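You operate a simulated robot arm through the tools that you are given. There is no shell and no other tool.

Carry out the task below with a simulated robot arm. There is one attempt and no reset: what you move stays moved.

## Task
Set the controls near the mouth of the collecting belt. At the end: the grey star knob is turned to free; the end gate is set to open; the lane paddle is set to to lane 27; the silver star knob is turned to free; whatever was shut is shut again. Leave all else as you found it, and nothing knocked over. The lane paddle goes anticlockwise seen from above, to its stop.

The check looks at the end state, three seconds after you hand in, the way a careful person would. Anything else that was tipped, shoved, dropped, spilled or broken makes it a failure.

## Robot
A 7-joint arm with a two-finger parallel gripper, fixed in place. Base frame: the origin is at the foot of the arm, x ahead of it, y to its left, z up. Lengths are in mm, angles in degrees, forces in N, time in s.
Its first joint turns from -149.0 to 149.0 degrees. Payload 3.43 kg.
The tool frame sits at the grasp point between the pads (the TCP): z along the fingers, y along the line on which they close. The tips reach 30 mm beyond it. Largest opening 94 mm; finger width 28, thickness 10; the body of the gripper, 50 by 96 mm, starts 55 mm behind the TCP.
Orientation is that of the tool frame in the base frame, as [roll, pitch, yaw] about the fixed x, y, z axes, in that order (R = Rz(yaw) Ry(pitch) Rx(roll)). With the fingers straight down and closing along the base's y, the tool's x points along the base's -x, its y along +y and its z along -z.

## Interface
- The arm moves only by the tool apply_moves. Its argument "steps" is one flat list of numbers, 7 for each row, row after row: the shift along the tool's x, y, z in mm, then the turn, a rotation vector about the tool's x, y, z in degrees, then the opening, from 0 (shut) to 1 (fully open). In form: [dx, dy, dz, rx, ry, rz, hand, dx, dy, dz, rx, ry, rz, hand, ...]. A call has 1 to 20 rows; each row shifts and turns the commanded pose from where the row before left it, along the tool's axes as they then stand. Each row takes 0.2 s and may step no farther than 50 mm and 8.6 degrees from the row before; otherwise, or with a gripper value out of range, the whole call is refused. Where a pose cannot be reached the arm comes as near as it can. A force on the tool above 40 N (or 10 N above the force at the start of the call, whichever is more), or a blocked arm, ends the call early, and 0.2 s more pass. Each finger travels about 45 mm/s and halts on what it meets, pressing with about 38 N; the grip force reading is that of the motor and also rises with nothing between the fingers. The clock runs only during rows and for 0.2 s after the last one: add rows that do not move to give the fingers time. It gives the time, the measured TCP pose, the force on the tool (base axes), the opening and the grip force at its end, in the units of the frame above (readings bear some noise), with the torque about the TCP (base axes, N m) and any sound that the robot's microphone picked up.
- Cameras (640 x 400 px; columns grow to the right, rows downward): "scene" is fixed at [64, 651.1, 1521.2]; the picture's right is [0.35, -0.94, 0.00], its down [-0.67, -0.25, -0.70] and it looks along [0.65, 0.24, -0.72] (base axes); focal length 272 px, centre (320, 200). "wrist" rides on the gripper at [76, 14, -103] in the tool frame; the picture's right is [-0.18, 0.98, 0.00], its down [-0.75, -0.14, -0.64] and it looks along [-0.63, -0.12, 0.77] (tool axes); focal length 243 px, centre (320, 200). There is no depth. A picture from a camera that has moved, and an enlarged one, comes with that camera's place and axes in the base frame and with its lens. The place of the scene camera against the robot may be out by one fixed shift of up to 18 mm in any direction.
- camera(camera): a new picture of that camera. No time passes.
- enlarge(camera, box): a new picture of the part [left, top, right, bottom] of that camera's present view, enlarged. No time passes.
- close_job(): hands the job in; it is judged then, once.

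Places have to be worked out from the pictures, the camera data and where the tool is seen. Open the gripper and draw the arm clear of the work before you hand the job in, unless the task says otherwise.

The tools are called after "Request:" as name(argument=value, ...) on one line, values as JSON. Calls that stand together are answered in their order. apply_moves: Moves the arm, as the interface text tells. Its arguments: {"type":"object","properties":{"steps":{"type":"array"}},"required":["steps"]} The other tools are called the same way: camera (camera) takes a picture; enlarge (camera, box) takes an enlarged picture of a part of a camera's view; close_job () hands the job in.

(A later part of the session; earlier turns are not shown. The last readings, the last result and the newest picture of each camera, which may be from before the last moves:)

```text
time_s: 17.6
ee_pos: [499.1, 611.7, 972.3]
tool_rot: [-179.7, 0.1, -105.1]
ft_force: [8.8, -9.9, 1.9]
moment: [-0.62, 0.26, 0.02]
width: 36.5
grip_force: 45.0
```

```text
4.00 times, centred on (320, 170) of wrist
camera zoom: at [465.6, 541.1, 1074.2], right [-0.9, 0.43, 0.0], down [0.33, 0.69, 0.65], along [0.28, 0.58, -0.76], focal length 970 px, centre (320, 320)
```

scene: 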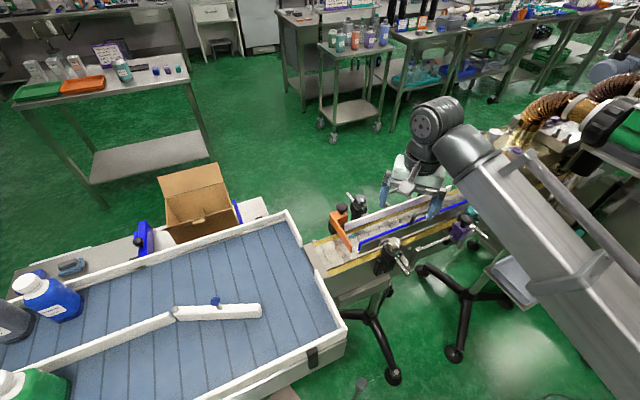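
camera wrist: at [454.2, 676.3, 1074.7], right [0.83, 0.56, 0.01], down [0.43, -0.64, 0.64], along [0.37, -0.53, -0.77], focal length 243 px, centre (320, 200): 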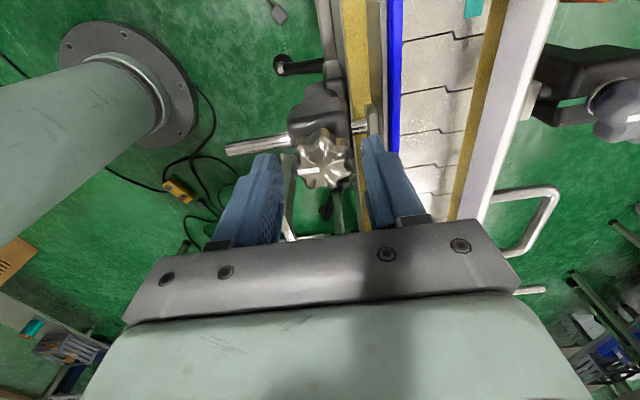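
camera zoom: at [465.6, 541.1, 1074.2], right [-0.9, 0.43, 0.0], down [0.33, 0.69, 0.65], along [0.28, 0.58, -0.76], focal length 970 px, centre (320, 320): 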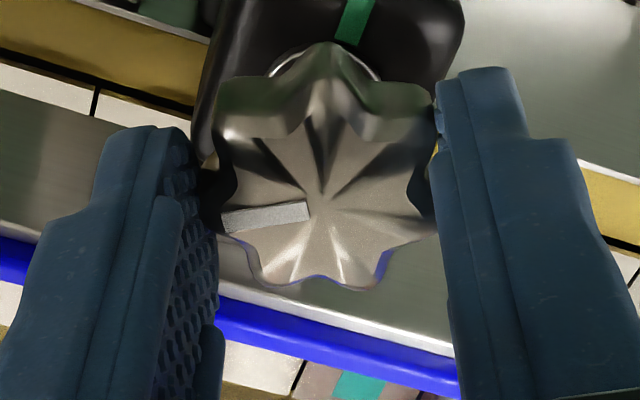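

120° without a stop and with nearly zero torque. I carry on in 5° increments.

Request:
apply_moves(steps=[0, 0.5, 0, 0, 0, -5, 0.2, 0, 0, 0, 0, 0, -5, 0.2, 0, 0, 0, 0, 0, -5, 0.2, 0, 0, 0, 0, 0, -5, 0.2, 0, 0, 0, 0, 0, 0, 0.2])

Request:
enlarge(camera="wrist", box=[240, 120, 400, 220])

```text
time_s: 18.8
ee_pos: [499.5, 611.3, 972.9]
tool_rot: [-179.6, 0.1, -85.0]
ft_force: [21.3, -16.1, 3.8]
moment: [0.66, -0.14, -0.05]
width: 36.4
grip_force: 45.0
```

```text
4.00 times, centred on (320, 170) of wrist
camera zoom: at [491.8, 533.9, 1074.2], right [-1.0, 0.1, -0.01], down [0.07, 0.76, 0.64], along [0.07, 0.64, -0.76], focal length 970 px, centre (320, 320)
```

zoom: 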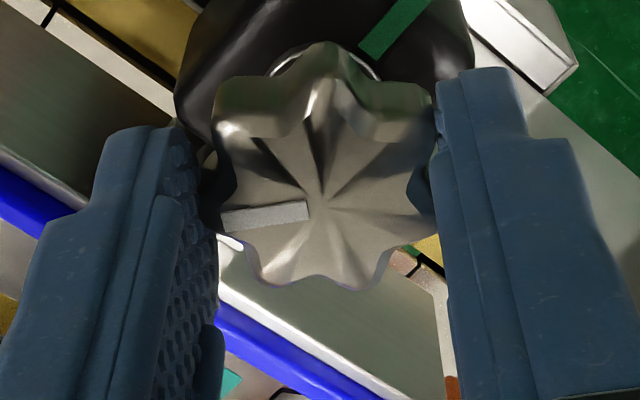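

140° turned; the side force has grown because of off-centre drift, so I shift with the force and continue.

Request:
apply_moves(steps=[1.7, -1.8, 0, 0, 0, 0, 0.2, 0, 0, 0, 0, 0, -4, 0.2, 0, 0, 0, 0, 0, -4, 0.2, 0, 0, 0, 0, 0, -4, 0.2, 0, 0, 0, 0, 0, 0, 0.2])

Request:
enlarge(camera="wrist", box=[240, 120, 400, 220])

```text
time_s: 20.0
ee_pos: [500.5, 611.4, 973.0]
tool_rot: [-179.7, 0.4, -72.8]
ft_force: [1.8, 8.5, 13.9]
moment: [-0.47, 0.15, 0.0]
width: 36.1
grip_force: 45.3
```

```text
4.00 times, centred on (320, 170) of wrist
camera zoom: at [508.9, 533.7, 1074.0], right [-0.99, -0.11, 0.0], down [-0.09, 0.76, 0.65], along [-0.07, 0.64, -0.76], focal length 970 px, centre (320, 320)
```

zoom: 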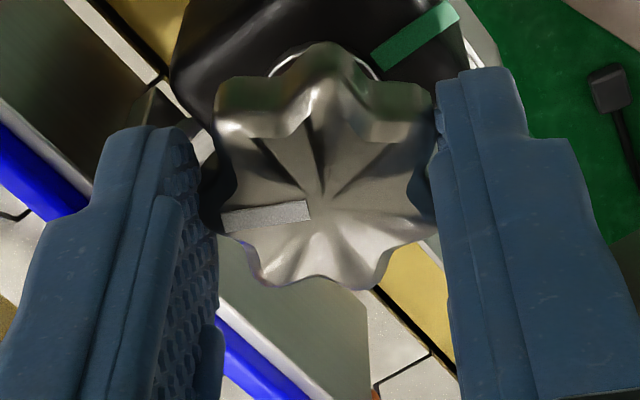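

152° so far. I keep on turning to look for a stop.

Request:
apply_moves(steps=[0, 0, -0.5, 0, 0, -4, 0.2, 0, 0, 0, 0, 0, -4, 0.2, 0, 0, 0, 0, 0, -4, 0.2, 0, 0, 0, 0, 0, -4, 0.2, 0, 0, 0, 0, 0, -4, 0.2, 0, 0, 0, 0, 0, 0, 0.2])

Request:
enlarge(camera="wrist", box=[240, 120, 400, 220])

```text
time_s: 21.4
ee_pos: [502.5, 612.6, 971.6]
tool_rot: [-179.6, 0.2, -52.8]
ft_force: [5.7, 20.7, 3.1]
moment: [0.97, 0.86, 0.01]
width: 36.0
grip_force: 45.4
```

```text
4.00 times, centred on (320, 170) of wrist
camera zoom: at [534.8, 541.5, 1074.2], right [-0.9, -0.45, -0.01], down [-0.34, 0.68, 0.64], along [-0.28, 0.58, -0.76], focal length 970 px, centre (320, 320)
```

zoom: 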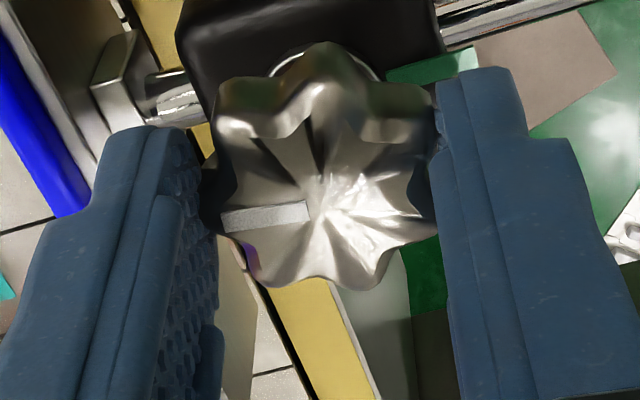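

172° turned; the pointer is nearly opposite the green mark. I relieve the side force and continue a bit to see whether there is a stop near 180°.

Request:
apply_moves(steps=[-0.9, -1.3, 0, 0, 0, 0, 0.2, 0, 0, 0, 0, 0, -4, 0.2, 0, 0, 0, 0, 0, -4, 0.2, 0, 0, 0, 0, 0, -4, 0.2, 0, 0, 0, 0, 0, 0, 0.2])

Request:
enlarge(camera="wrist", box=[240, 120, 400, 220])

Request:
camera(camera="scene")

```text
time_s: 22.6
ee_pos: [502.1, 611.8, 971.3]
tool_rot: [-179.9, 0.0, -40.9]
ft_force: [2.1, 5.1, -1.1]
moment: [0.01, 0.08, -0.87]
width: 36.3
grip_force: 45.2
```

```text
4.00 times, centred on (320, 170) of wrist
camera zoom: at [549.5, 550.1, 1074.6], right [-0.78, -0.62, 0.0], down [-0.48, 0.6, 0.64], along [-0.39, 0.5, -0.77], focal length 970 px, centre (320, 320)
```

zoom: 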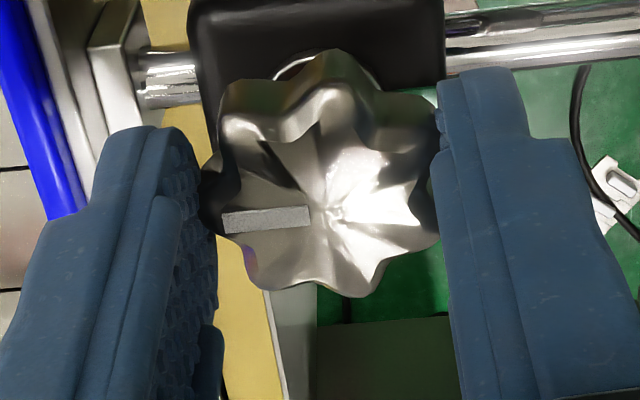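

```text
taken
```

scene: 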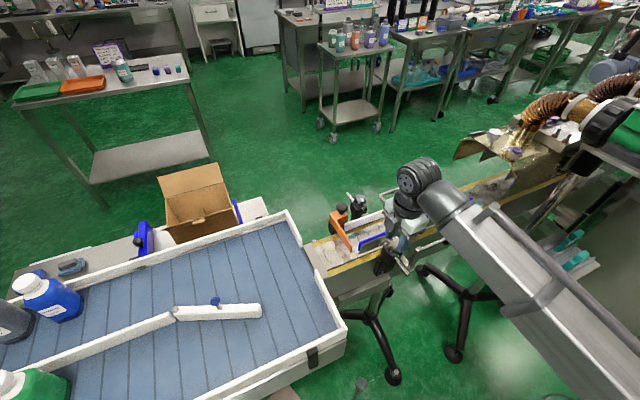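

The torque about z jumped to −0.87 N·m at about 180°, so this is the end stop, half a turn anticlockwise from the green mark. I back off the strain slightly, open a little, and rise straight up.

Request:
apply_moves(steps=[0, 0, 0, 0, 0, 2, 0.2, 0, 0, 0, 0, 0, 0, 0.35, 0, 0, 0, 0, 0, 0, 0.5, 0, 0, 0, 0, 0, 0, 0.5, 0, 0, -10, 0, 0, 0, 0.5, 0, 0, -15, 0, 0, 0, 0.5, 0, 0, -20, 0, 0, 0, 0.5, 0, 0, -20, 0, 0, 0, 0.5, 0, 0, 0, 0, 0, 0, 0.5])

Request:
camera(camera="wrist")

Request:
enlarge(camera="wrist", box=[256, 60, 384, 140])

Request:
enlarge(camera="scene", box=[350, 210, 430, 260])

```text
time_s: 24.6
ee_pos: [502.9, 611.3, 1037.0]
tool_rot: [-179.7, 0.0, -43.0]
ft_force: [0.0, -0.5, -0.2]
moment: [0.01, -0.03, 0.0]
width: 46.9
grip_force: 0.1
```

```text
taken
camera wrist: at [548.2, 547.5, 1140.0], right [-0.81, -0.59, -0.01], down [-0.46, 0.61, 0.64], along [-0.38, 0.52, -0.77], focal length 243 px, centre (320, 200)
```

wrist: 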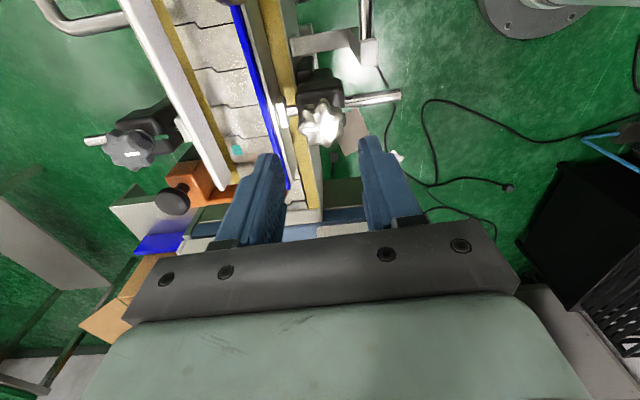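

```text
5.00 times, centred on (320, 100) of wrist
camera zoom: at [548.2, 547.5, 1140.0], right [-0.81, -0.59, -0.01], down [-0.46, 0.61, 0.64], along [-0.38, 0.52, -0.77], focal length 1213 px, centre (320, 700)
```

zoom: 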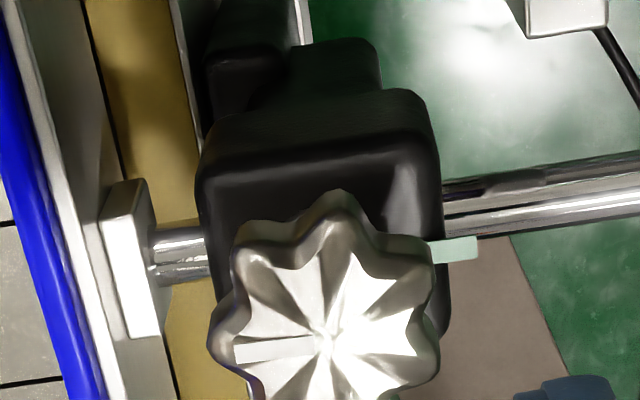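

```text
8.00 times, centred on (390, 235) of scene
camera zoom: at [64.0, 651.1, 1521.2], right [0.35, -0.94, 0.0], down [-0.67, -0.25, -0.7], along [0.65, 0.24, -0.72], focal length 2180 px, centre (-240, -80)
```

zoom: 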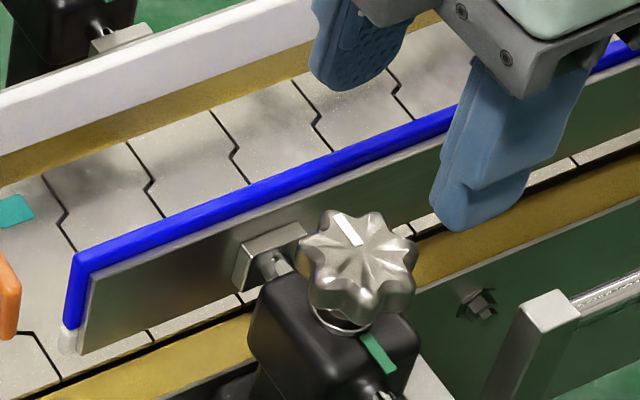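

The silver pointer is now 180° from green. Next is the grey knob, which triangulates to about (618, 732, 955), directly across the belt. I move across at this height and begin winding the hand back by 180°.

Request:
apply_moves(steps=[0.4, -41.7, -3, 0, 0, 0, 0.53, 0.4, -41.7, 0, 0, 0, 0, 0.53, 0.4, -41.7, 0, 0, 0, 0, 0.53, 0.4, -41.7, 0, 0, 0, 0, 0.53, 0, 0, 0, 0, 0, 0, 0.53])

Request:
camera(camera="wrist")

Request:
enlarge(camera="wrist", box=[256, 60, 384, 140])

```text
time_s: 25.8
ee_pos: [616.9, 733.6, 1041.1]
tool_rot: [-179.7, 0.1, -43.0]
ft_force: [0.0, -0.1, 0.4]
moment: [0.01, 0.01, -0.02]
width: 50.1
grip_force: 0.0
```

```text
taken
camera wrist: at [663.0, 670.5, 1142.6], right [-0.81, -0.59, -0.01], down [-0.46, 0.61, 0.64], along [-0.38, 0.52, -0.77], focal length 243 px, centre (320, 200)
```

wrist: 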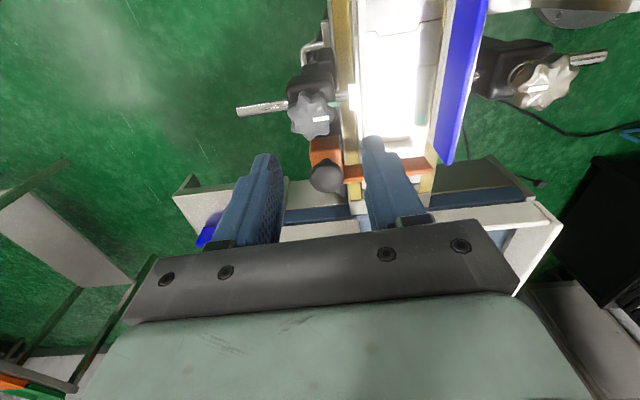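

```text
5.00 times, centred on (320, 100) of wrist
camera zoom: at [663.0, 670.5, 1142.6], right [-0.81, -0.59, -0.01], down [-0.46, 0.61, 0.64], along [-0.38, 0.52, -0.77], focal length 1213 px, centre (320, 700)
```

zoom: 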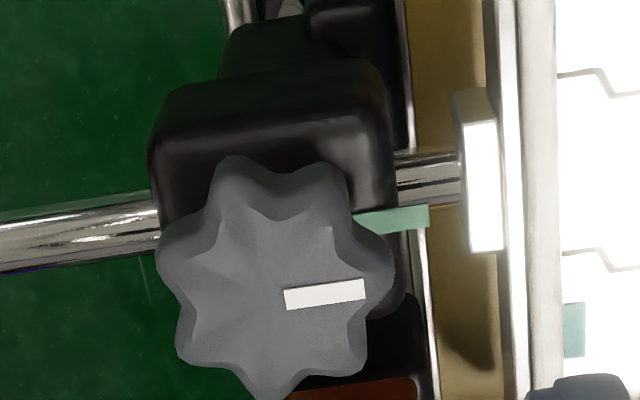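

The grey knob's pointer also sits on its green mark. I wind the hand back in two stages, taking a picture halfway as a second viewpoint for triangulating the knob.

Request:
apply_moves(steps=[0, 0, 0, 0, 0, 8.1, 0.53, 0, 0, 0, 0, 0, 8.1, 0.53, 0, 0, 0, 0, 0, 8.1, 0.53, 0, 0, 0, 0, 0, 8.1, 0.53, 0, 0, 0, 0, 0, 8.1, 0.53, 0, 0, 0, 0, 0, 8.1, 0.53, 0, 0, 0, 0, 0, 8.1, 0.53, 0, 0, 0, 0, 0, 8.1, 0.53, 0, 0, 0, 0, 0, 8.1, 0.53, 0, 0, 0, 0, 0, 8.1, 0.53, 0, 0, 0, 0, 0, 8.1, 0.53, 0, 0, 0, 0, 0, 0, 0.53])

Request:
camera(camera="wrist")

Request:
enlarge(camera="wrist", box=[256, 60, 384, 140])

```text
time_s: 28.4
ee_pos: [617.0, 732.7, 1041.5]
tool_rot: [-180.0, 0.3, -132.2]
ft_force: [-0.1, -0.8, -0.4]
moment: [-0.01, -0.02, 0.03]
width: 49.8
grip_force: 0.1
```

```text
taken
camera wrist: at [554.7, 685.0, 1143.1], right [-0.6, 0.8, 0.0], down [0.61, 0.46, 0.65], along [0.51, 0.39, -0.76], focal length 243 px, centre (320, 200)
```

wrist: 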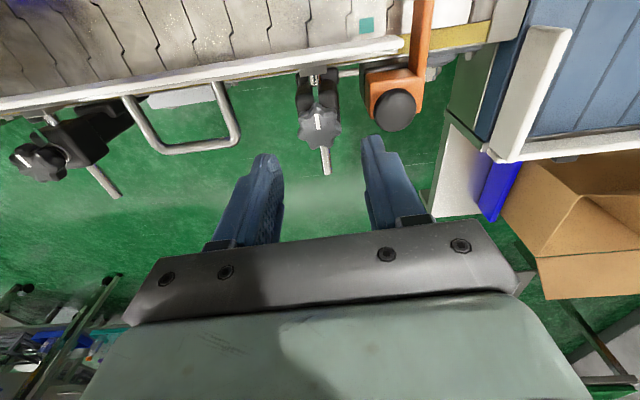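

```text
5.00 times, centred on (320, 100) of wrist
camera zoom: at [554.7, 685.0, 1143.1], right [-0.6, 0.8, 0.0], down [0.61, 0.46, 0.65], along [0.51, 0.39, -0.76], focal length 1213 px, centre (320, 700)
```

zoom: 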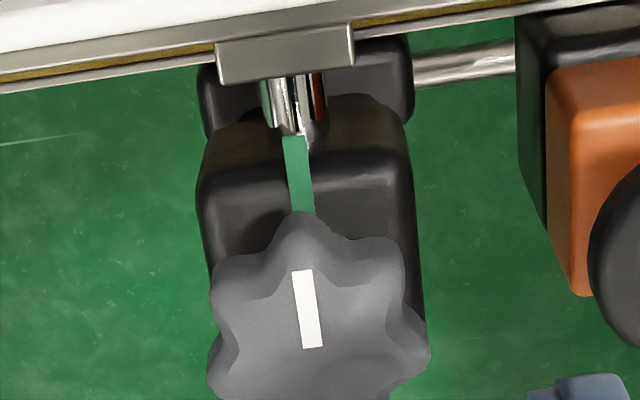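

The two viewpoints agree on the grey knob's centre at (624.4, 737.5, 950.5). I shift over it and wind back the remaining turn.

Request:
apply_moves(steps=[-8.4, -2.3, 0, 0, 0, 8.1, 0.53, 0, 0, 0, 0, 0, 8.1, 0.53, 0, 0, 0, 0, 0, 8.1, 0.53, 0, 0, 0, 0, 0, 8.1, 0.53, 0, 0, 0, 0, 0, 8.1, 0.53, 0, 0, 0, 0, 0, 8.1, 0.53, 0, 0, 0, 0, 0, 8.1, 0.53, 0, 0, 0, 0, 0, 8.1, 0.53, 0, 0, 0, 0, 0, 8.1, 0.53, 0, 0, 0, 0, 0, 8.1, 0.53, 0, 0, 0, 0, 0, 8.1, 0.53, 0, 0, 15, 0, 0, 0, 0.53, 0, 0, 15, 0, 0, 0, 0.53, 0, 0, 0, 0, 0, 0, 0.53])

Request:
camera(camera="wrist")

Request:
enlarge(camera="wrist", box=[240, 100, 400, 200])

Request:
enlarge(camera="scene", box=[320, 160, 400, 210])

```text
time_s: 31.4
ee_pos: [623.5, 736.5, 1011.1]
tool_rot: [179.6, 0.1, 138.8]
ft_force: [0.4, -0.5, -0.1]
moment: [-0.01, -0.05, 0.0]
width: 49.7
grip_force: 0.0
```

```text
taken
camera wrist: at [575.5, 798.1, 1113.3], right [0.79, 0.62, 0.01], down [0.47, -0.61, 0.64], along [0.4, -0.5, -0.77], focal length 243 px, centre (320, 200)
```

wrist: 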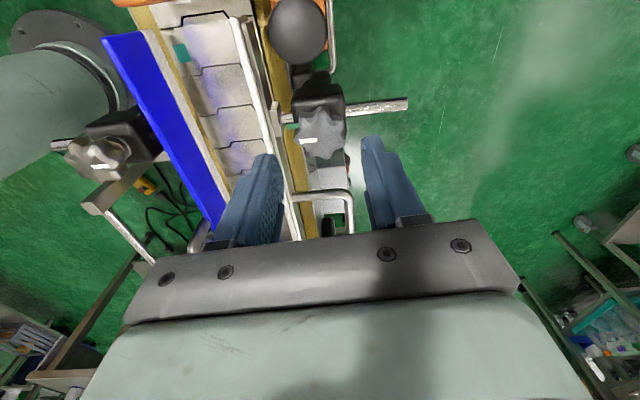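

```text
4.00 times, centred on (320, 150) of wrist
camera zoom: at [575.5, 798.1, 1113.3], right [0.79, 0.62, 0.01], down [0.47, -0.61, 0.64], along [0.4, -0.5, -0.77], focal length 970 px, centre (320, 400)
```

zoom: 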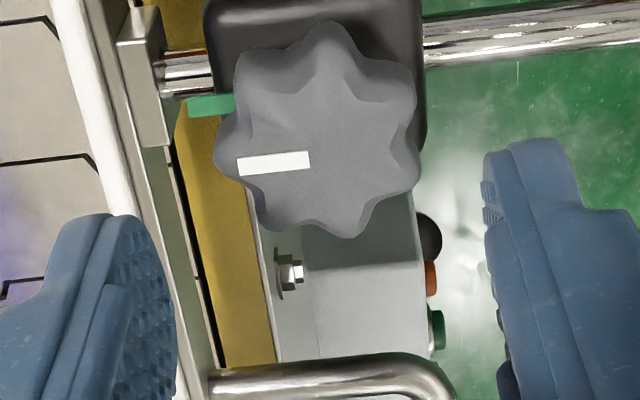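

```text
8.00 times, centred on (360, 185) of scene
camera zoom: at [64.0, 651.1, 1521.2], right [0.35, -0.94, 0.0], down [-0.67, -0.25, -0.7], along [0.65, 0.24, -0.72], focal length 2180 px, centre (0, 320)
```

zoom: 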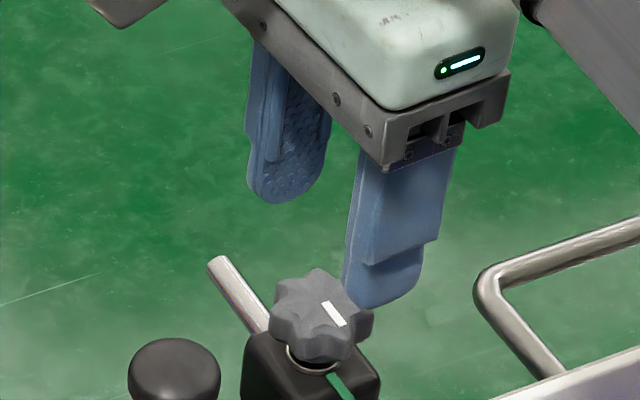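

The buttons under the grey plate are to be left alone. The knob centre is within about 1.5 mm of the tool axis, so I nudge over, narrow slightly, and descend around the knob.

Request:
apply_moves(steps=[-0.2, 1.3, 12, 0, 0, 0, 0.5, 0, 0, 12, 0, 0, 0, 0.5, 0, 0, 10, 0, 0, 0, 0.5, 0, 0, 6, 0, 0, 0, 0.5, 0, 0, 0, 0, 0, 0, 0.5])

Request:
enlarge(camera="wrist", box=[240, 120, 400, 220])

Request:
enlarge(camera="scene", box=[320, 170, 400, 220])

```text
time_s: 32.6
ee_pos: [625.3, 740.0, 972.3]
tool_rot: [179.7, 0.0, 138.8]
ft_force: [0.4, 0.8, -0.6]
moment: [0.02, -0.03, -0.03]
width: 46.9
grip_force: 0.1
```

```text
4.00 times, centred on (320, 170) of wrist
camera zoom: at [576.7, 799.0, 1073.2], right [0.79, 0.62, 0.01], down [0.47, -0.61, 0.64], along [0.4, -0.5, -0.77], focal length 970 px, centre (320, 320)
```

zoom: 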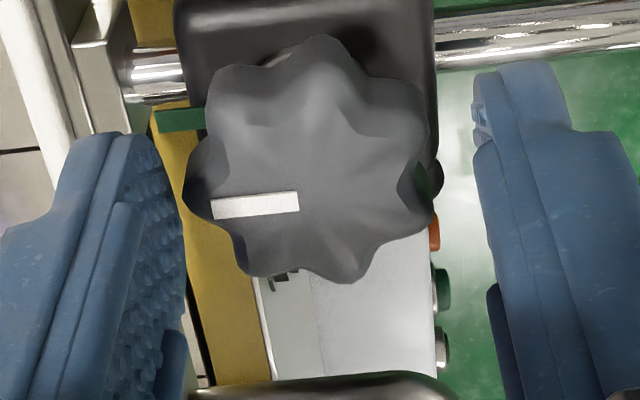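

```text
8.00 times, centred on (360, 195) of scene
camera zoom: at [64.0, 651.1, 1521.2], right [0.35, -0.94, 0.0], down [-0.67, -0.25, -0.7], along [0.65, 0.24, -0.72], focal length 2180 px, centre (0, 240)
```

zoom: 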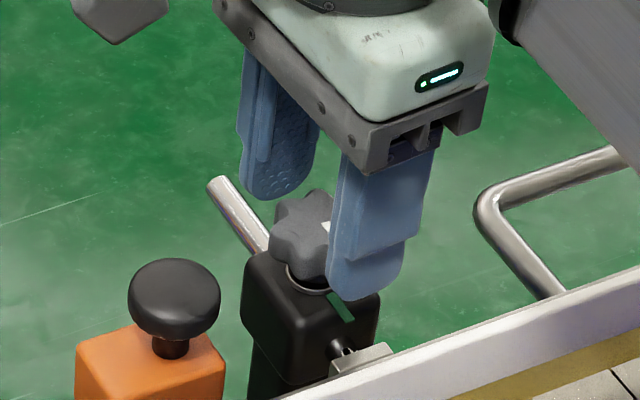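

The knob sits about 2 mm toward the left finger, so I recentre by −2 mm along the closing line and close.

Request:
apply_moves(steps=[0, -2, 0, 0, 0, 0, 0.5, 0, 0, 0, 0, 0, 0, 0.5, 0, 0, 0, 0, 0, 0, 0.35, 0, 0, 0, 0, 0, 0, 0.2, 0, 0, 0, 0, 0, 0, 0.2])

Request:
enlarge(camera="wrist", box=[240, 120, 400, 220])

```text
time_s: 33.8
ee_pos: [623.5, 738.4, 970.3]
tool_rot: [179.6, 0.0, 138.8]
ft_force: [6.1, 7.8, 1.0]
moment: [0.07, -0.1, 0.02]
width: 36.2
grip_force: 45.3
```

```text
4.00 times, centred on (320, 170) of wrist
camera zoom: at [575.6, 797.8, 1073.3], right [0.79, 0.62, 0.01], down [0.47, -0.61, 0.64], along [0.4, -0.5, -0.77], focal length 970 px, centre (320, 320)
```

zoom: 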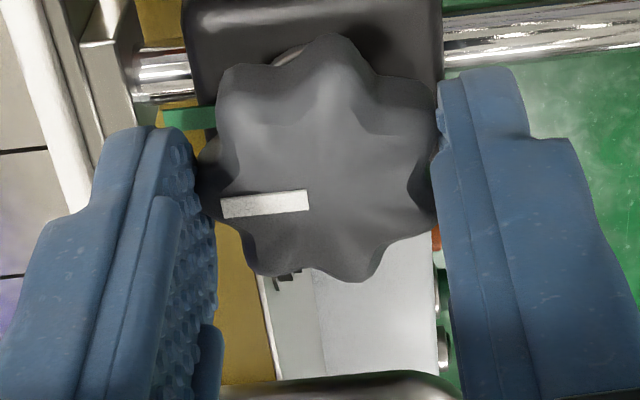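

It is gripped at 36.2 mm. I first feel briefly clockwise (3°), to confirm the green mark is the locked stop, then turn back anticlockwise.

Request:
apply_moves(steps=[0, 0.8, 0, 0, 0, 3, 0.2, 0, 0, 0, 0, 0, 0, 0.2])

Request:
apply_moves(steps=[0, 0, 0, 0, 0, -5, 0.2, 0, 0, 0, 0, 0, -5, 0.2, 0, 0, 0, 0, 0, -5, 0.2, 0, 0, 0, 0, 0, -5, 0.2, 0, 0, 0, 0, 0, -5, 0.2, 0, 0, 0, 0, 0, 0, 0.2])

Request:
enlarge(camera="wrist", box=[240, 120, 400, 220])

```text
time_s: 34.4
ee_pos: [622.4, 739.4, 971.0]
tool_rot: [179.7, 0.0, 135.8]
ft_force: [2.2, 7.4, -2.4]
moment: [0.16, 0.0, 0.28]
width: 36.1
grip_force: 45.0
```

```text
time_s: 35.8
ee_pos: [623.3, 738.0, 971.8]
tool_rot: [179.9, 0.1, 160.9]
ft_force: [-4.0, 1.6, -8.6]
moment: [0.3, 1.05, 0.04]
width: 36.2
grip_force: 44.8
```

```text
4.00 times, centred on (320, 170) of wrist
camera zoom: at [555.8, 775.6, 1073.1], right [0.5, 0.87, 0.0], down [0.66, -0.38, 0.64], along [0.56, -0.32, -0.77], focal length 970 px, centre (320, 320)
```

zoom: 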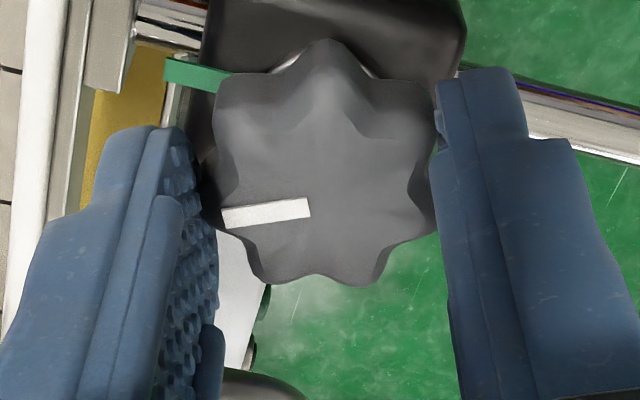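

The clockwise try met resistance (+0.28 N·m), which confirms green is the locked end. The knob is now turning anticlockwise with the hand, so I continue.

Request:
apply_moves(steps=[0, 0, 0.5, 0, 0, -6, 0.2, 0, 0, 0, 0, 0, -6, 0.2, 0, 0, 0, 0, 0, -6, 0.2, 0, 0, 0, 0, 0, -6, 0.2, 0, 0, 0, 0, 0, -6, 0.2, 0, 0, 0, 0, 0, -6, 0.2, 0, 0, 0, 0, 0, 0, 0.2])

Request:
enlarge(camera="wrist", box=[240, 120, 400, 220])

```text
time_s: 37.4
ee_pos: [622.1, 736.5, 972.5]
tool_rot: [179.9, 0.2, -163.0]
ft_force: [-9.8, -12.8, -10.1]
moment: [-0.27, 0.73, -0.01]
width: 35.9
grip_force: 44.9
```

```text
4.00 times, centred on (320, 170) of wrist
camera zoom: at [545.9, 728.0, 1072.9], right [-0.11, 0.99, 0.0], down [0.76, 0.08, 0.65], along [0.64, 0.07, -0.76], focal length 970 px, centre (320, 320)
```

zoom: 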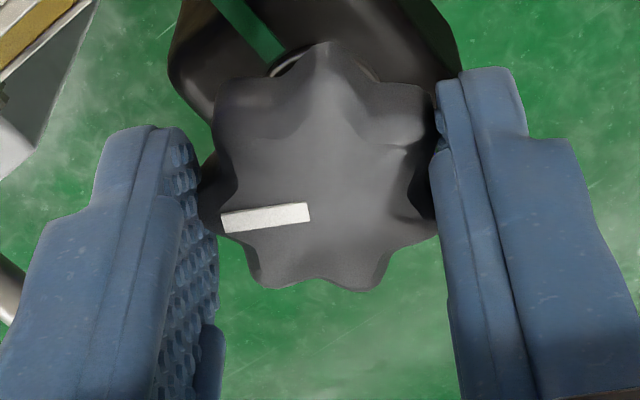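

About 61° turned. I relieve the side force and continue.

Request:
apply_moves(steps=[1.3, -0.9, 0.5, 0, 0, -6, 0.2, 0, 0, 0, 0, 0, -6, 0.2, 0, 0, 0, 0, 0, -6, 0.2, 0, 0, 0, 0, 0, -6, 0.2, 0, 0, 0, 0, 0, -6, 0.2, 0, 0, 0, 0, 0, -6, 0.2, 0, 0, 0, 0, 0, 0, 0.2])

Request:
enlarge(camera="wrist", box=[240, 120, 400, 220])

```text
time_s: 39.0
ee_pos: [623.7, 735.4, 970.9]
tool_rot: [-179.9, 0.4, -127.1]
ft_force: [7.6, -7.6, 5.0]
moment: [0.89, -0.91, 0.0]
width: 36.1
grip_force: 44.9
```

```text
4.00 times, centred on (320, 170) of wrist
camera zoom: at [565.8, 683.4, 1072.6], right [-0.67, 0.74, 0.0], down [0.56, 0.51, 0.65], along [0.48, 0.44, -0.76], focal length 970 px, centre (320, 320)
```

zoom: 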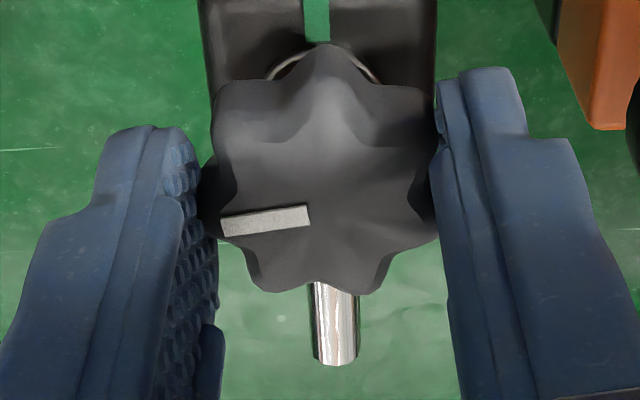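

97° turned, and clear of the gate knob. I continue with a small relief.

Request:
apply_moves(steps=[0.2, -1, 0, 0, 0, -6, 0.2, 0, 0, 0, 0, 0, -6, 0.2, 0, 0, 0, 0, 0, -6, 0.2, 0, 0, 0, 0, 0, -6, 0.2, 0, 0, 0, 0, 0, -6, 0.2, 0, 0, 0, 0, 0, 0, 0.2])

Request:
enlarge(camera="wrist", box=[240, 120, 400, 220])

```text
time_s: 40.4
ee_pos: [623.9, 736.2, 970.6]
tool_rot: [-179.8, 0.3, -97.0]
ft_force: [11.6, 2.0, 4.0]
moment: [0.95, 0.06, -0.01]
width: 36.1
grip_force: 45.2
```

```text
4.00 times, centred on (320, 170) of wrist
camera zoom: at [600.3, 661.5, 1072.7], right [-0.95, 0.3, 0.0], down [0.23, 0.73, 0.65], along [0.2, 0.62, -0.76], focal length 970 px, centre (320, 320)
```

zoom: 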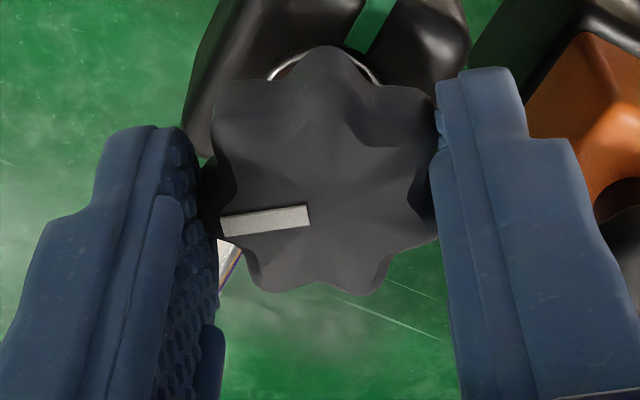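

127° turned. I continue with relief toward the end stop.

Request:
apply_moves(steps=[-0.3, -1.2, 0, 0, 0, -5, 0.2, 0, 0, 0, 0, 0, -5, 0.2, 0, 0, 0, 0, 0, -5, 0.2, 0, 0, 0, 0, 0, -5, 0.2, 0, 0, 0, 0, 0, -5, 0.2, 0, 0, 0, 0, 0, -5, 0.2, 0, 0, 0, 0, 0, 0, 0.2])

Request:
enlarge(camera="wrist", box=[240, 120, 400, 220])

```text
time_s: 42.0
ee_pos: [625.2, 735.9, 971.1]
tool_rot: [-179.8, 0.2, -67.2]
ft_force: [5.6, 8.2, 8.8]
moment: [0.94, 0.59, -0.01]
width: 36.1
grip_force: 45.6
```

```text
4.00 times, centred on (320, 170) of wrist
camera zoom: at [641.0, 659.6, 1072.9], right [-0.98, -0.21, -0.01], down [-0.17, 0.75, 0.65], along [-0.13, 0.63, -0.76], focal length 970 px, centre (320, 320)
```

zoom: 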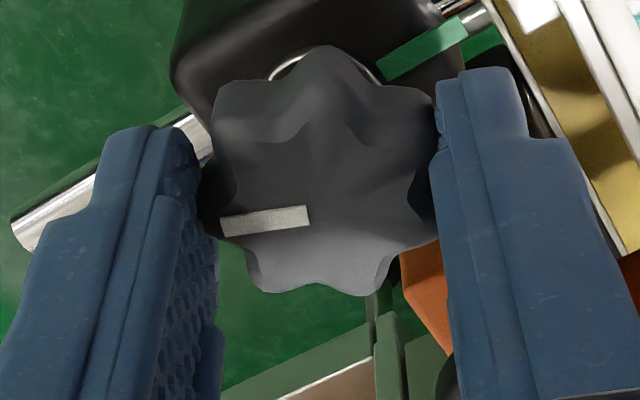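

157° turned. I continue in 4° increments to the stop, with a small relief of the side force.

Request:
apply_moves(steps=[-0.5, -0.9, -0.3, 0, 0, -4, 0.2, 0, 0, 0, 0, 0, -4, 0.2, 0, 0, 0, 0, 0, -4, 0.2, 0, 0, 0, 0, 0, -4, 0.2, 0, 0, 0, 0, 0, -4, 0.2, 0, 0, 0, 0, 0, -4, 0.2, 0, 0, 0, 0, 0, 0, 0.2])

Request:
enlarge(camera="wrist", box=[240, 120, 400, 220])

```text
time_s: 43.6
ee_pos: [624.7, 736.3, 971.4]
tool_rot: [-179.7, -0.1, -43.2]
ft_force: [4.4, 2.4, 3.1]
moment: [-0.13, -0.07, -1.01]
width: 36.1
grip_force: 44.0
```

```text
4.00 times, centred on (320, 170) of wrist
camera zoom: at [670.8, 673.1, 1073.2], right [-0.81, -0.59, -0.01], down [-0.46, 0.62, 0.64], along [-0.37, 0.52, -0.77], focal length 970 px, centre (320, 320)
```

zoom: 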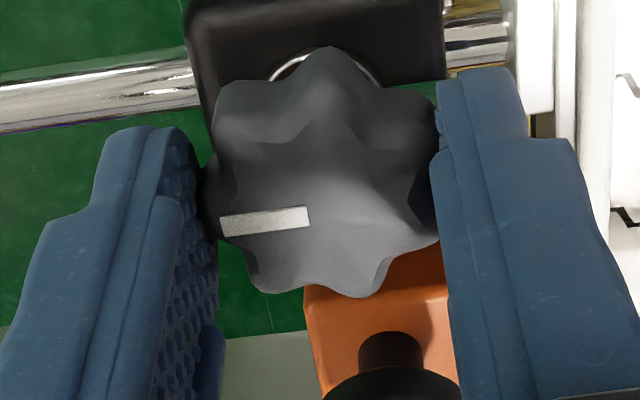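

The stop is reached (−1.01 N·m) with the pointer opposite green. I back off 2°, open slightly and rise.

Request:
apply_moves(steps=[0, 0, 0, 0, 0, 2, 0.2, 0, 0, 0, 0, 0, 0, 0.35, 0, 0, 0, 0, 0, 0, 0.49, 0, 0, 0, 0, 0, 0, 0.49, 0, 0, -10, 0, 0, 0, 0.49, 0, 0, -20, 0, 0, 0, 0.49, 0, 0, -30, 0, 0, 0, 0.49, 0, 0, -30, 0, 0, 0, 0.49, 0, 0, 0, 0, 0, 0, 0.49])

Request:
camera(camera="wrist")

Request:
enlarge(camera="wrist", box=[256, 60, 416, 160])

Request:
enlarge(camera="scene", box=[310, 170, 390, 220])

```text
time_s: 45.6
ee_pos: [622.5, 735.7, 1061.0]
tool_rot: [-179.7, 0.0, -45.1]
ft_force: [0.0, 0.7, 0.1]
moment: [0.0, 0.02, 0.02]
width: 46.2
grip_force: 0.1
```

```text
taken
camera wrist: at [666.2, 671.0, 1163.4], right [-0.83, -0.56, -0.01], down [-0.43, 0.63, 0.64], along [-0.36, 0.53, -0.77], focal length 243 px, centre (320, 200)
```

wrist: 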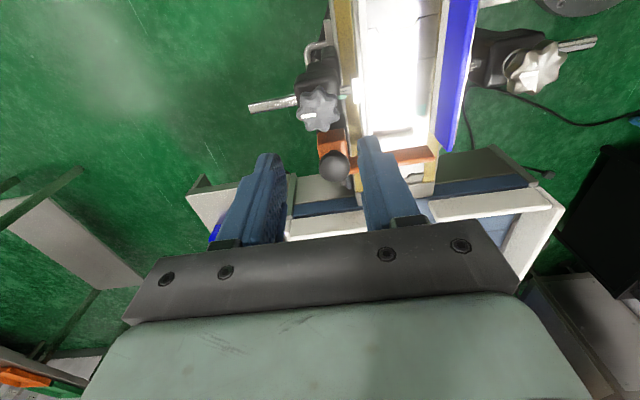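

```text
4.00 times, centred on (336, 110) of wrist
camera zoom: at [666.2, 671.0, 1163.4], right [-0.83, -0.56, -0.01], down [-0.43, 0.63, 0.64], along [-0.36, 0.53, -0.77], focal length 970 px, centre (256, 560)
```

zoom: 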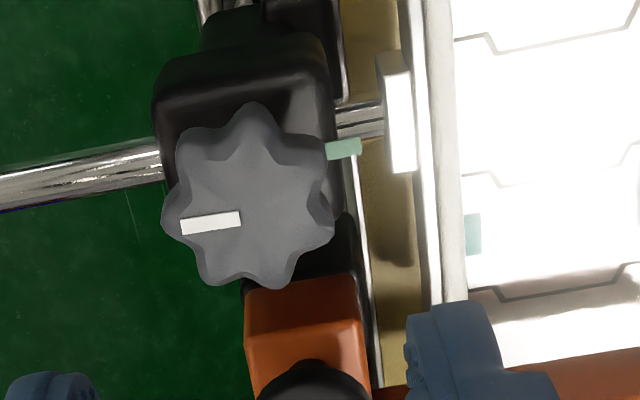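

```text
8.00 times, centred on (350, 195) of scene
camera zoom: at [64.0, 651.1, 1521.2], right [0.35, -0.94, 0.0], down [-0.67, -0.25, -0.7], along [0.65, 0.24, -0.72], focal length 2180 px, centre (80, 240)
```

zoom: 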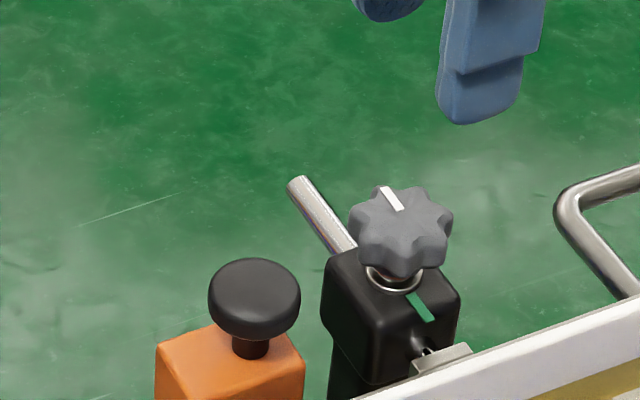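

Both star knobs are at free. Next is the orange end gate, so I move the hand for a closer overhead look at its pivot, arm and surroundings.

Request:
apply_moves(steps=[-20, 17, -10, 0, 0, 0, 0.49, -20, 17, -10, 0, 0, 0, 0.49, -20, 17, -10, 0, 0, 0, 0.49, 0, 0, 0, 0, 0, 0, 0.49])

Request:
camera(camera="wrist")

Request:
enlarge(camera="wrist", box=[220, 50, 412, 170])

```text
time_s: 46.6
ee_pos: [545.8, 743.0, 1090.5]
tool_rot: [-179.8, 0.0, -45.2]
ft_force: [-0.5, -0.2, -0.4]
moment: [0.01, -0.02, 0.01]
width: 45.8
grip_force: 0.0
```

```text
taken
camera wrist: at [588.8, 678.3, 1192.5], right [-0.83, -0.56, -0.01], down [-0.43, 0.63, 0.64], along [-0.36, 0.53, -0.77], focal length 243 px, centre (320, 200)
```

wrist: 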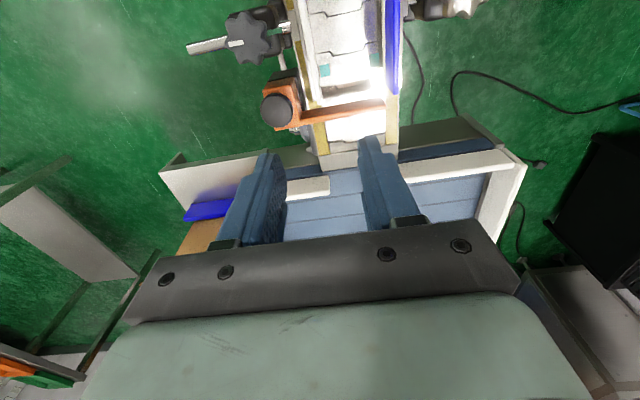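

```text
3.33 times, centred on (316, 110) of wrist
camera zoom: at [588.8, 678.3, 1192.5], right [-0.83, -0.56, -0.01], down [-0.43, 0.63, 0.64], along [-0.36, 0.53, -0.77], focal length 809 px, centre (333, 500)
```

zoom: 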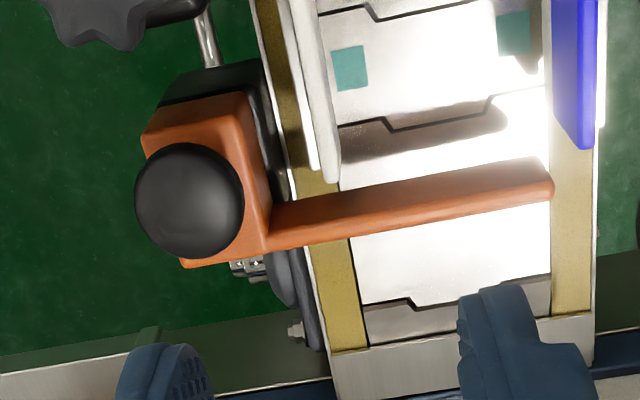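

The gate knob sits at about (575, 778, 941), the belt surface is at z≈868, and the arm's top is around z 915–925. White-rail clearance means the gate can only swing toward the mouth. I close the hand, move over the open belt just upstream of the arm, and descend partway.

Request:
apply_moves(steps=[3.6, 22.6, 0, 0, 0, 0, 0.2, 3.6, 22.6, 0, 0, 0, 0, 0, 0, 0, 40, 0, 0, 0, 0, 0, 0, 40, 0, 0, 0, 0, 0, 0, 20, 0, 0, 0, 0, 0, 0, 0, 0, 0, 0, 0])

Request:
camera(camera="wrist")

Request:
enlarge(camera="wrist", box=[220, 80, 412, 200])

Request:
enlarge(camera="scene", box=[300, 170, 428, 250])

```text
time_s: 48.0
ee_pos: [520.7, 708.6, 989.5]
tool_rot: [-179.6, 0.0, -45.3]
ft_force: [0.1, 0.6, -0.3]
moment: [-0.01, 0.0, -0.01]
width: 0.1
grip_force: 33.1
```

```text
taken
camera wrist: at [563.4, 642.1, 1091.5], right [-0.83, -0.56, -0.01], down [-0.43, 0.63, 0.64], along [-0.36, 0.53, -0.77], focal length 243 px, centre (320, 200)
```

wrist: 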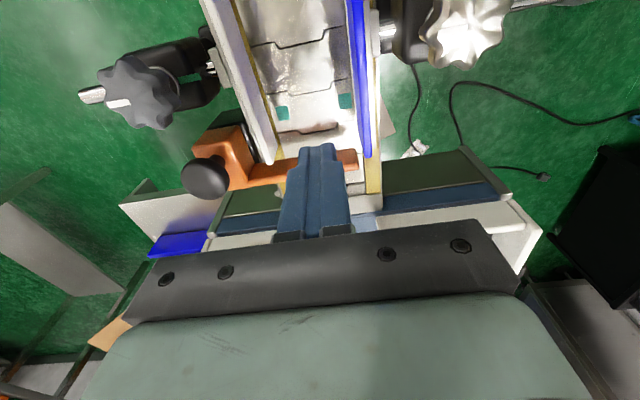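

```text
3.33 times, centred on (316, 140) of wrist
camera zoom: at [563.4, 642.1, 1091.5], right [-0.83, -0.56, -0.01], down [-0.43, 0.63, 0.64], along [-0.36, 0.53, -0.77], focal length 809 px, centre (333, 400)
```

zoom: 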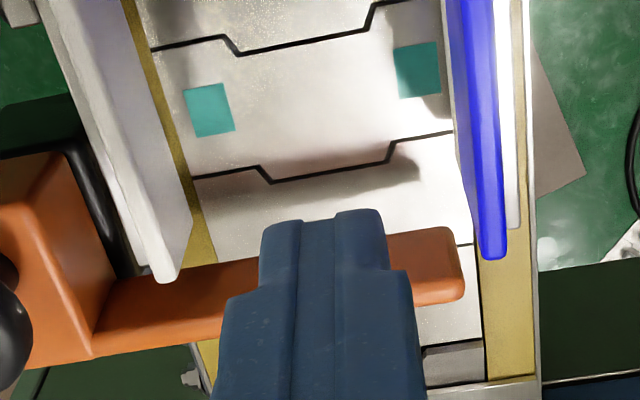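

```text
5.00 times, centred on (364, 210) of scene
camera zoom: at [64.0, 651.1, 1521.2], right [0.35, -0.94, 0.0], down [-0.67, -0.25, -0.7], along [0.65, 0.24, -0.72], focal length 1362 px, centre (100, 150)
```

zoom: 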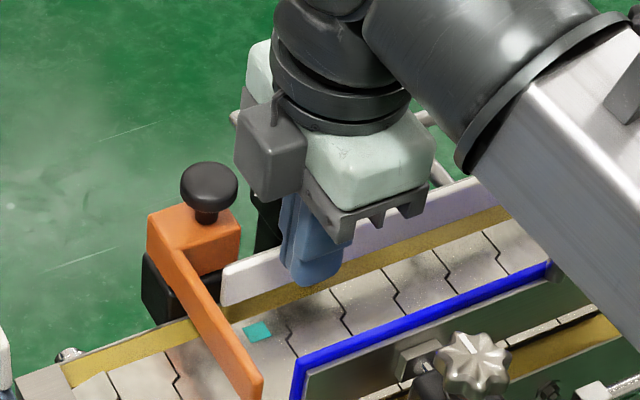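

Arm geometry is now consistent: its upstream face is roughly 30 mm ahead of the fingers, and the belt surface is at z≈868. I descend straight between the rails so the fingertips reach about z 887, just above the belt.

Request:
apply_moves(steps=[0, 0, 25, 0, 0, 0, 0, 0, 0, 25, 0, 0, 0, 0, 0, 0, 20, 0, 0, 0, 0, 0, 0, 0, 0, 0, 0, 0])

Request:
camera(camera="wrist")

Request:
enlarge(camera="scene", box=[300, 170, 428, 250])

```text
time_s: 49.0
ee_pos: [520.2, 707.4, 920.5]
tool_rot: [-179.8, -0.1, -45.2]
ft_force: [0.4, 0.4, 0.5]
moment: [0.04, 0.03, -0.01]
width: 0.0
grip_force: 32.3
```

```text
taken
camera wrist: at [563.3, 642.2, 1022.2], right [-0.83, -0.56, -0.01], down [-0.43, 0.63, 0.64], along [-0.36, 0.53, -0.77], focal length 243 px, centre (320, 200)
```

wrist: 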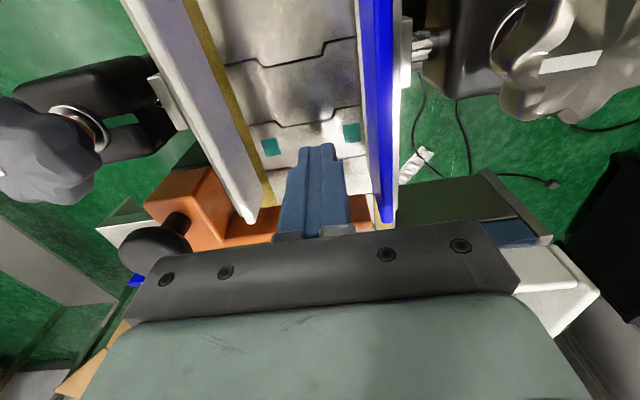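

```text
5.00 times, centred on (364, 210) of scene
camera zoom: at [64.0, 651.1, 1521.2], right [0.35, -0.94, 0.0], down [-0.67, -0.25, -0.7], along [0.65, 0.24, -0.72], focal length 1362 px, centre (100, 150)
```

zoom: 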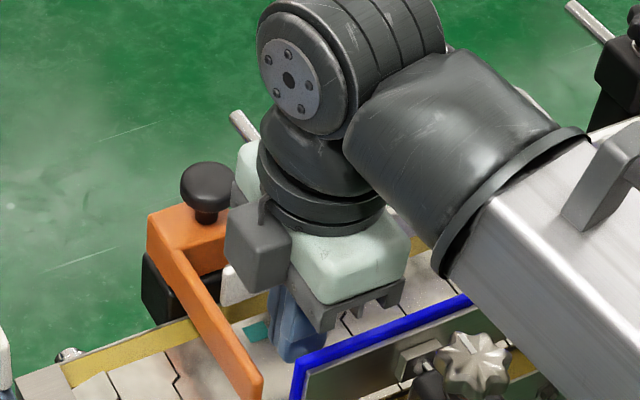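

The fingertips are between the rails behind the arm. I push gently toward the mouth to find contact with the arm.

Request:
apply_moves(steps=[-7, 0, 0, 0, 0, 0, 0, -7, 0, 0, 0, 0, 0, 0, -5, 0, 0, 0, 0, 0, 0, -5, 0, 0, 0, 0, 0, 0, 0, 0, 0, 0, 0, 0, 0])

Request:
enlarge(camera="scene", box=[300, 170, 428, 250])

```text
time_s: 50.2
ee_pos: [505.3, 722.1, 920.5]
tool_rot: [-179.7, -0.2, -45.3]
ft_force: [11.5, -11.9, 2.1]
moment: [-0.08, 0.03, 0.03]
width: 0.0
grip_force: 33.3
```

```text
5.00 times, centred on (364, 210) of scene
camera zoom: at [64.0, 651.1, 1521.2], right [0.35, -0.94, 0.0], down [-0.67, -0.25, -0.7], along [0.65, 0.24, -0.72], focal length 1362 px, centre (100, 150)
```

zoom: 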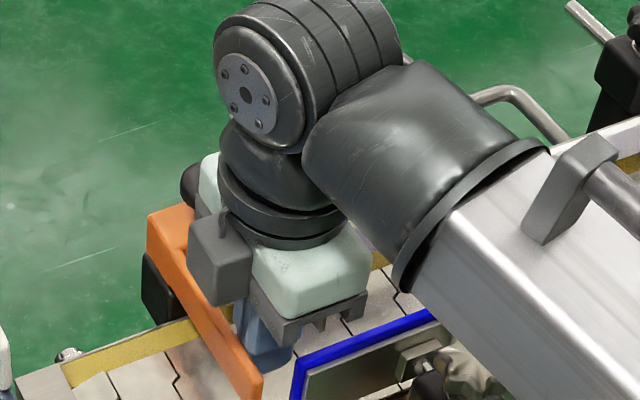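

Contact is made (about 16 N). I now push along an arc about the gate's pivot, turning the hand with the arm, three small steps first.

Request:
apply_moves(steps=[-9.3, -1.5, 0, 0, 0, 6, 0, -9.3, -1.5, 0, 0, 0, 6, 0, -9.3, -1.5, 0, 0, 0, 6, 0, 0, 0, 0, 0, 0, 0, 0])

Request:
camera(camera="wrist")

Request:
enlarge(camera="scene", box=[300, 170, 428, 250])

```text
time_s: 50.6
ee_pos: [504.6, 723.2, 921.2]
tool_rot: [-179.7, -0.8, -49.0]
ft_force: [6.0, -8.1, 2.4]
moment: [-0.1, 0.08, 0.01]
width: 0.0
grip_force: 33.6
stopped in row 1: the force on the tool passed its limit at 47 N (the readings are from after the stop); the commanded pose is now the measured one
```

```text
taken
camera wrist: at [543.2, 656.0, 1023.4], right [-0.86, -0.51, -0.01], down [-0.4, 0.66, 0.63], along [-0.32, 0.55, -0.77], focal length 243 px, centre (320, 200)
```

wrist: 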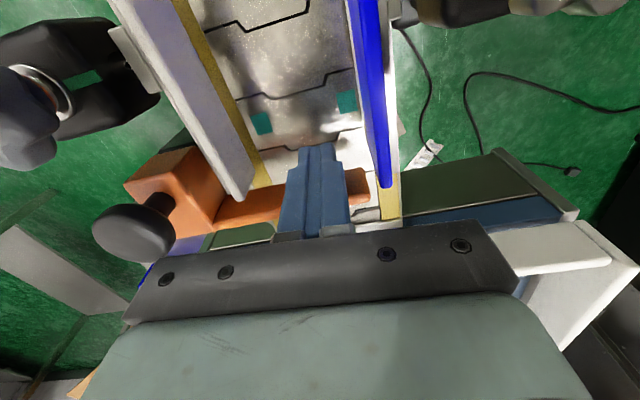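

```text
5.00 times, centred on (364, 210) of scene
camera zoom: at [64.0, 651.1, 1521.2], right [0.35, -0.94, 0.0], down [-0.67, -0.25, -0.7], along [0.65, 0.24, -0.72], focal length 1362 px, centre (100, 150)
```

zoom: 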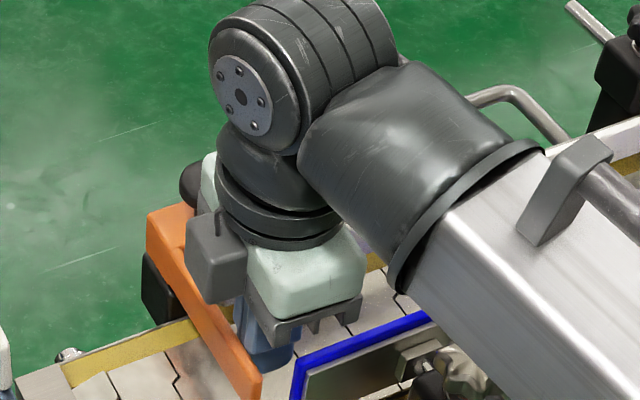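

The push met a hard block at 47 N and the arm did not move, so the gate either needs its knob released or moves another way. I back off, rise, and inspect the gate body closely.

Request:
apply_moves(steps=[12, 0, 0, 0, 0, 0, 0, 8, 0, 0, 0, 0, 0, 0, 0, 0, -30, 0, 0, 0, 0, 0, 0, -40, 0, 0, 0, 0, 0, 0, -40, 0, 0, 0, 0, 0, 0, 0, 0, 0, 0, 0])

Request:
enlarge(camera="scene", box=[310, 190, 374, 230])

Request:
enlarge(camera="scene", box=[300, 190, 380, 250])

Request:
camera(camera="wrist")

```text
time_s: 52.0
ee_pos: [513.8, 710.6, 1031.3]
tool_rot: [-179.6, -0.6, -48.8]
ft_force: [-0.3, -0.1, 0.4]
moment: [0.01, -0.05, -0.02]
width: 0.0
grip_force: 33.6
```

```text
10.00 times, centred on (342, 210) of scene
camera zoom: at [64.0, 651.1, 1521.2], right [0.35, -0.94, 0.0], down [-0.67, -0.25, -0.7], along [0.65, 0.24, -0.72], focal length 2725 px, centre (100, 100)
```

zoom: 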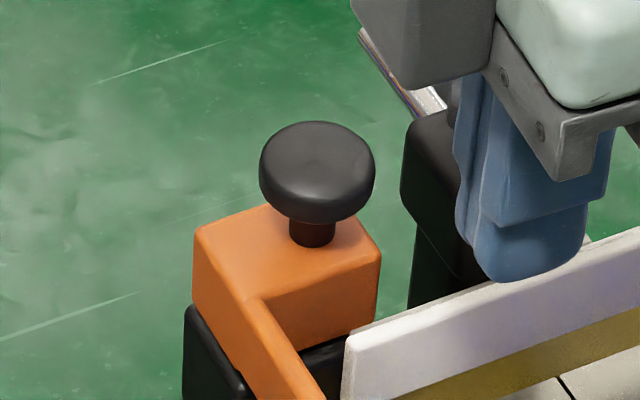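

```text
6.67 times, centred on (340, 220) of scene
camera zoom: at [64.0, 651.1, 1521.2], right [0.35, -0.94, 0.0], down [-0.67, -0.25, -0.7], along [0.65, 0.24, -0.72], focal length 1816 px, centre (187, 67)
```

zoom: 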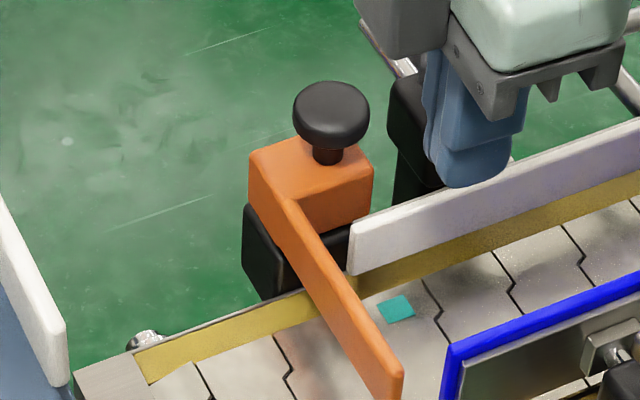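

```text
taken
camera wrist: at [552.5, 644.3, 1134.1], right [-0.86, -0.51, -0.01], down [-0.4, 0.66, 0.63], along [-0.32, 0.55, -0.77], focal length 243 px, centre (320, 200)
```

wrist: 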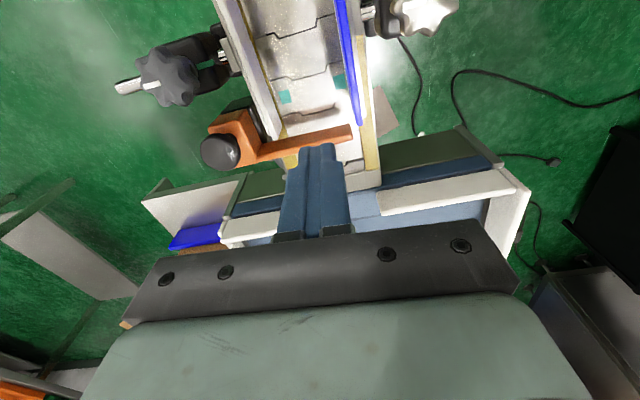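

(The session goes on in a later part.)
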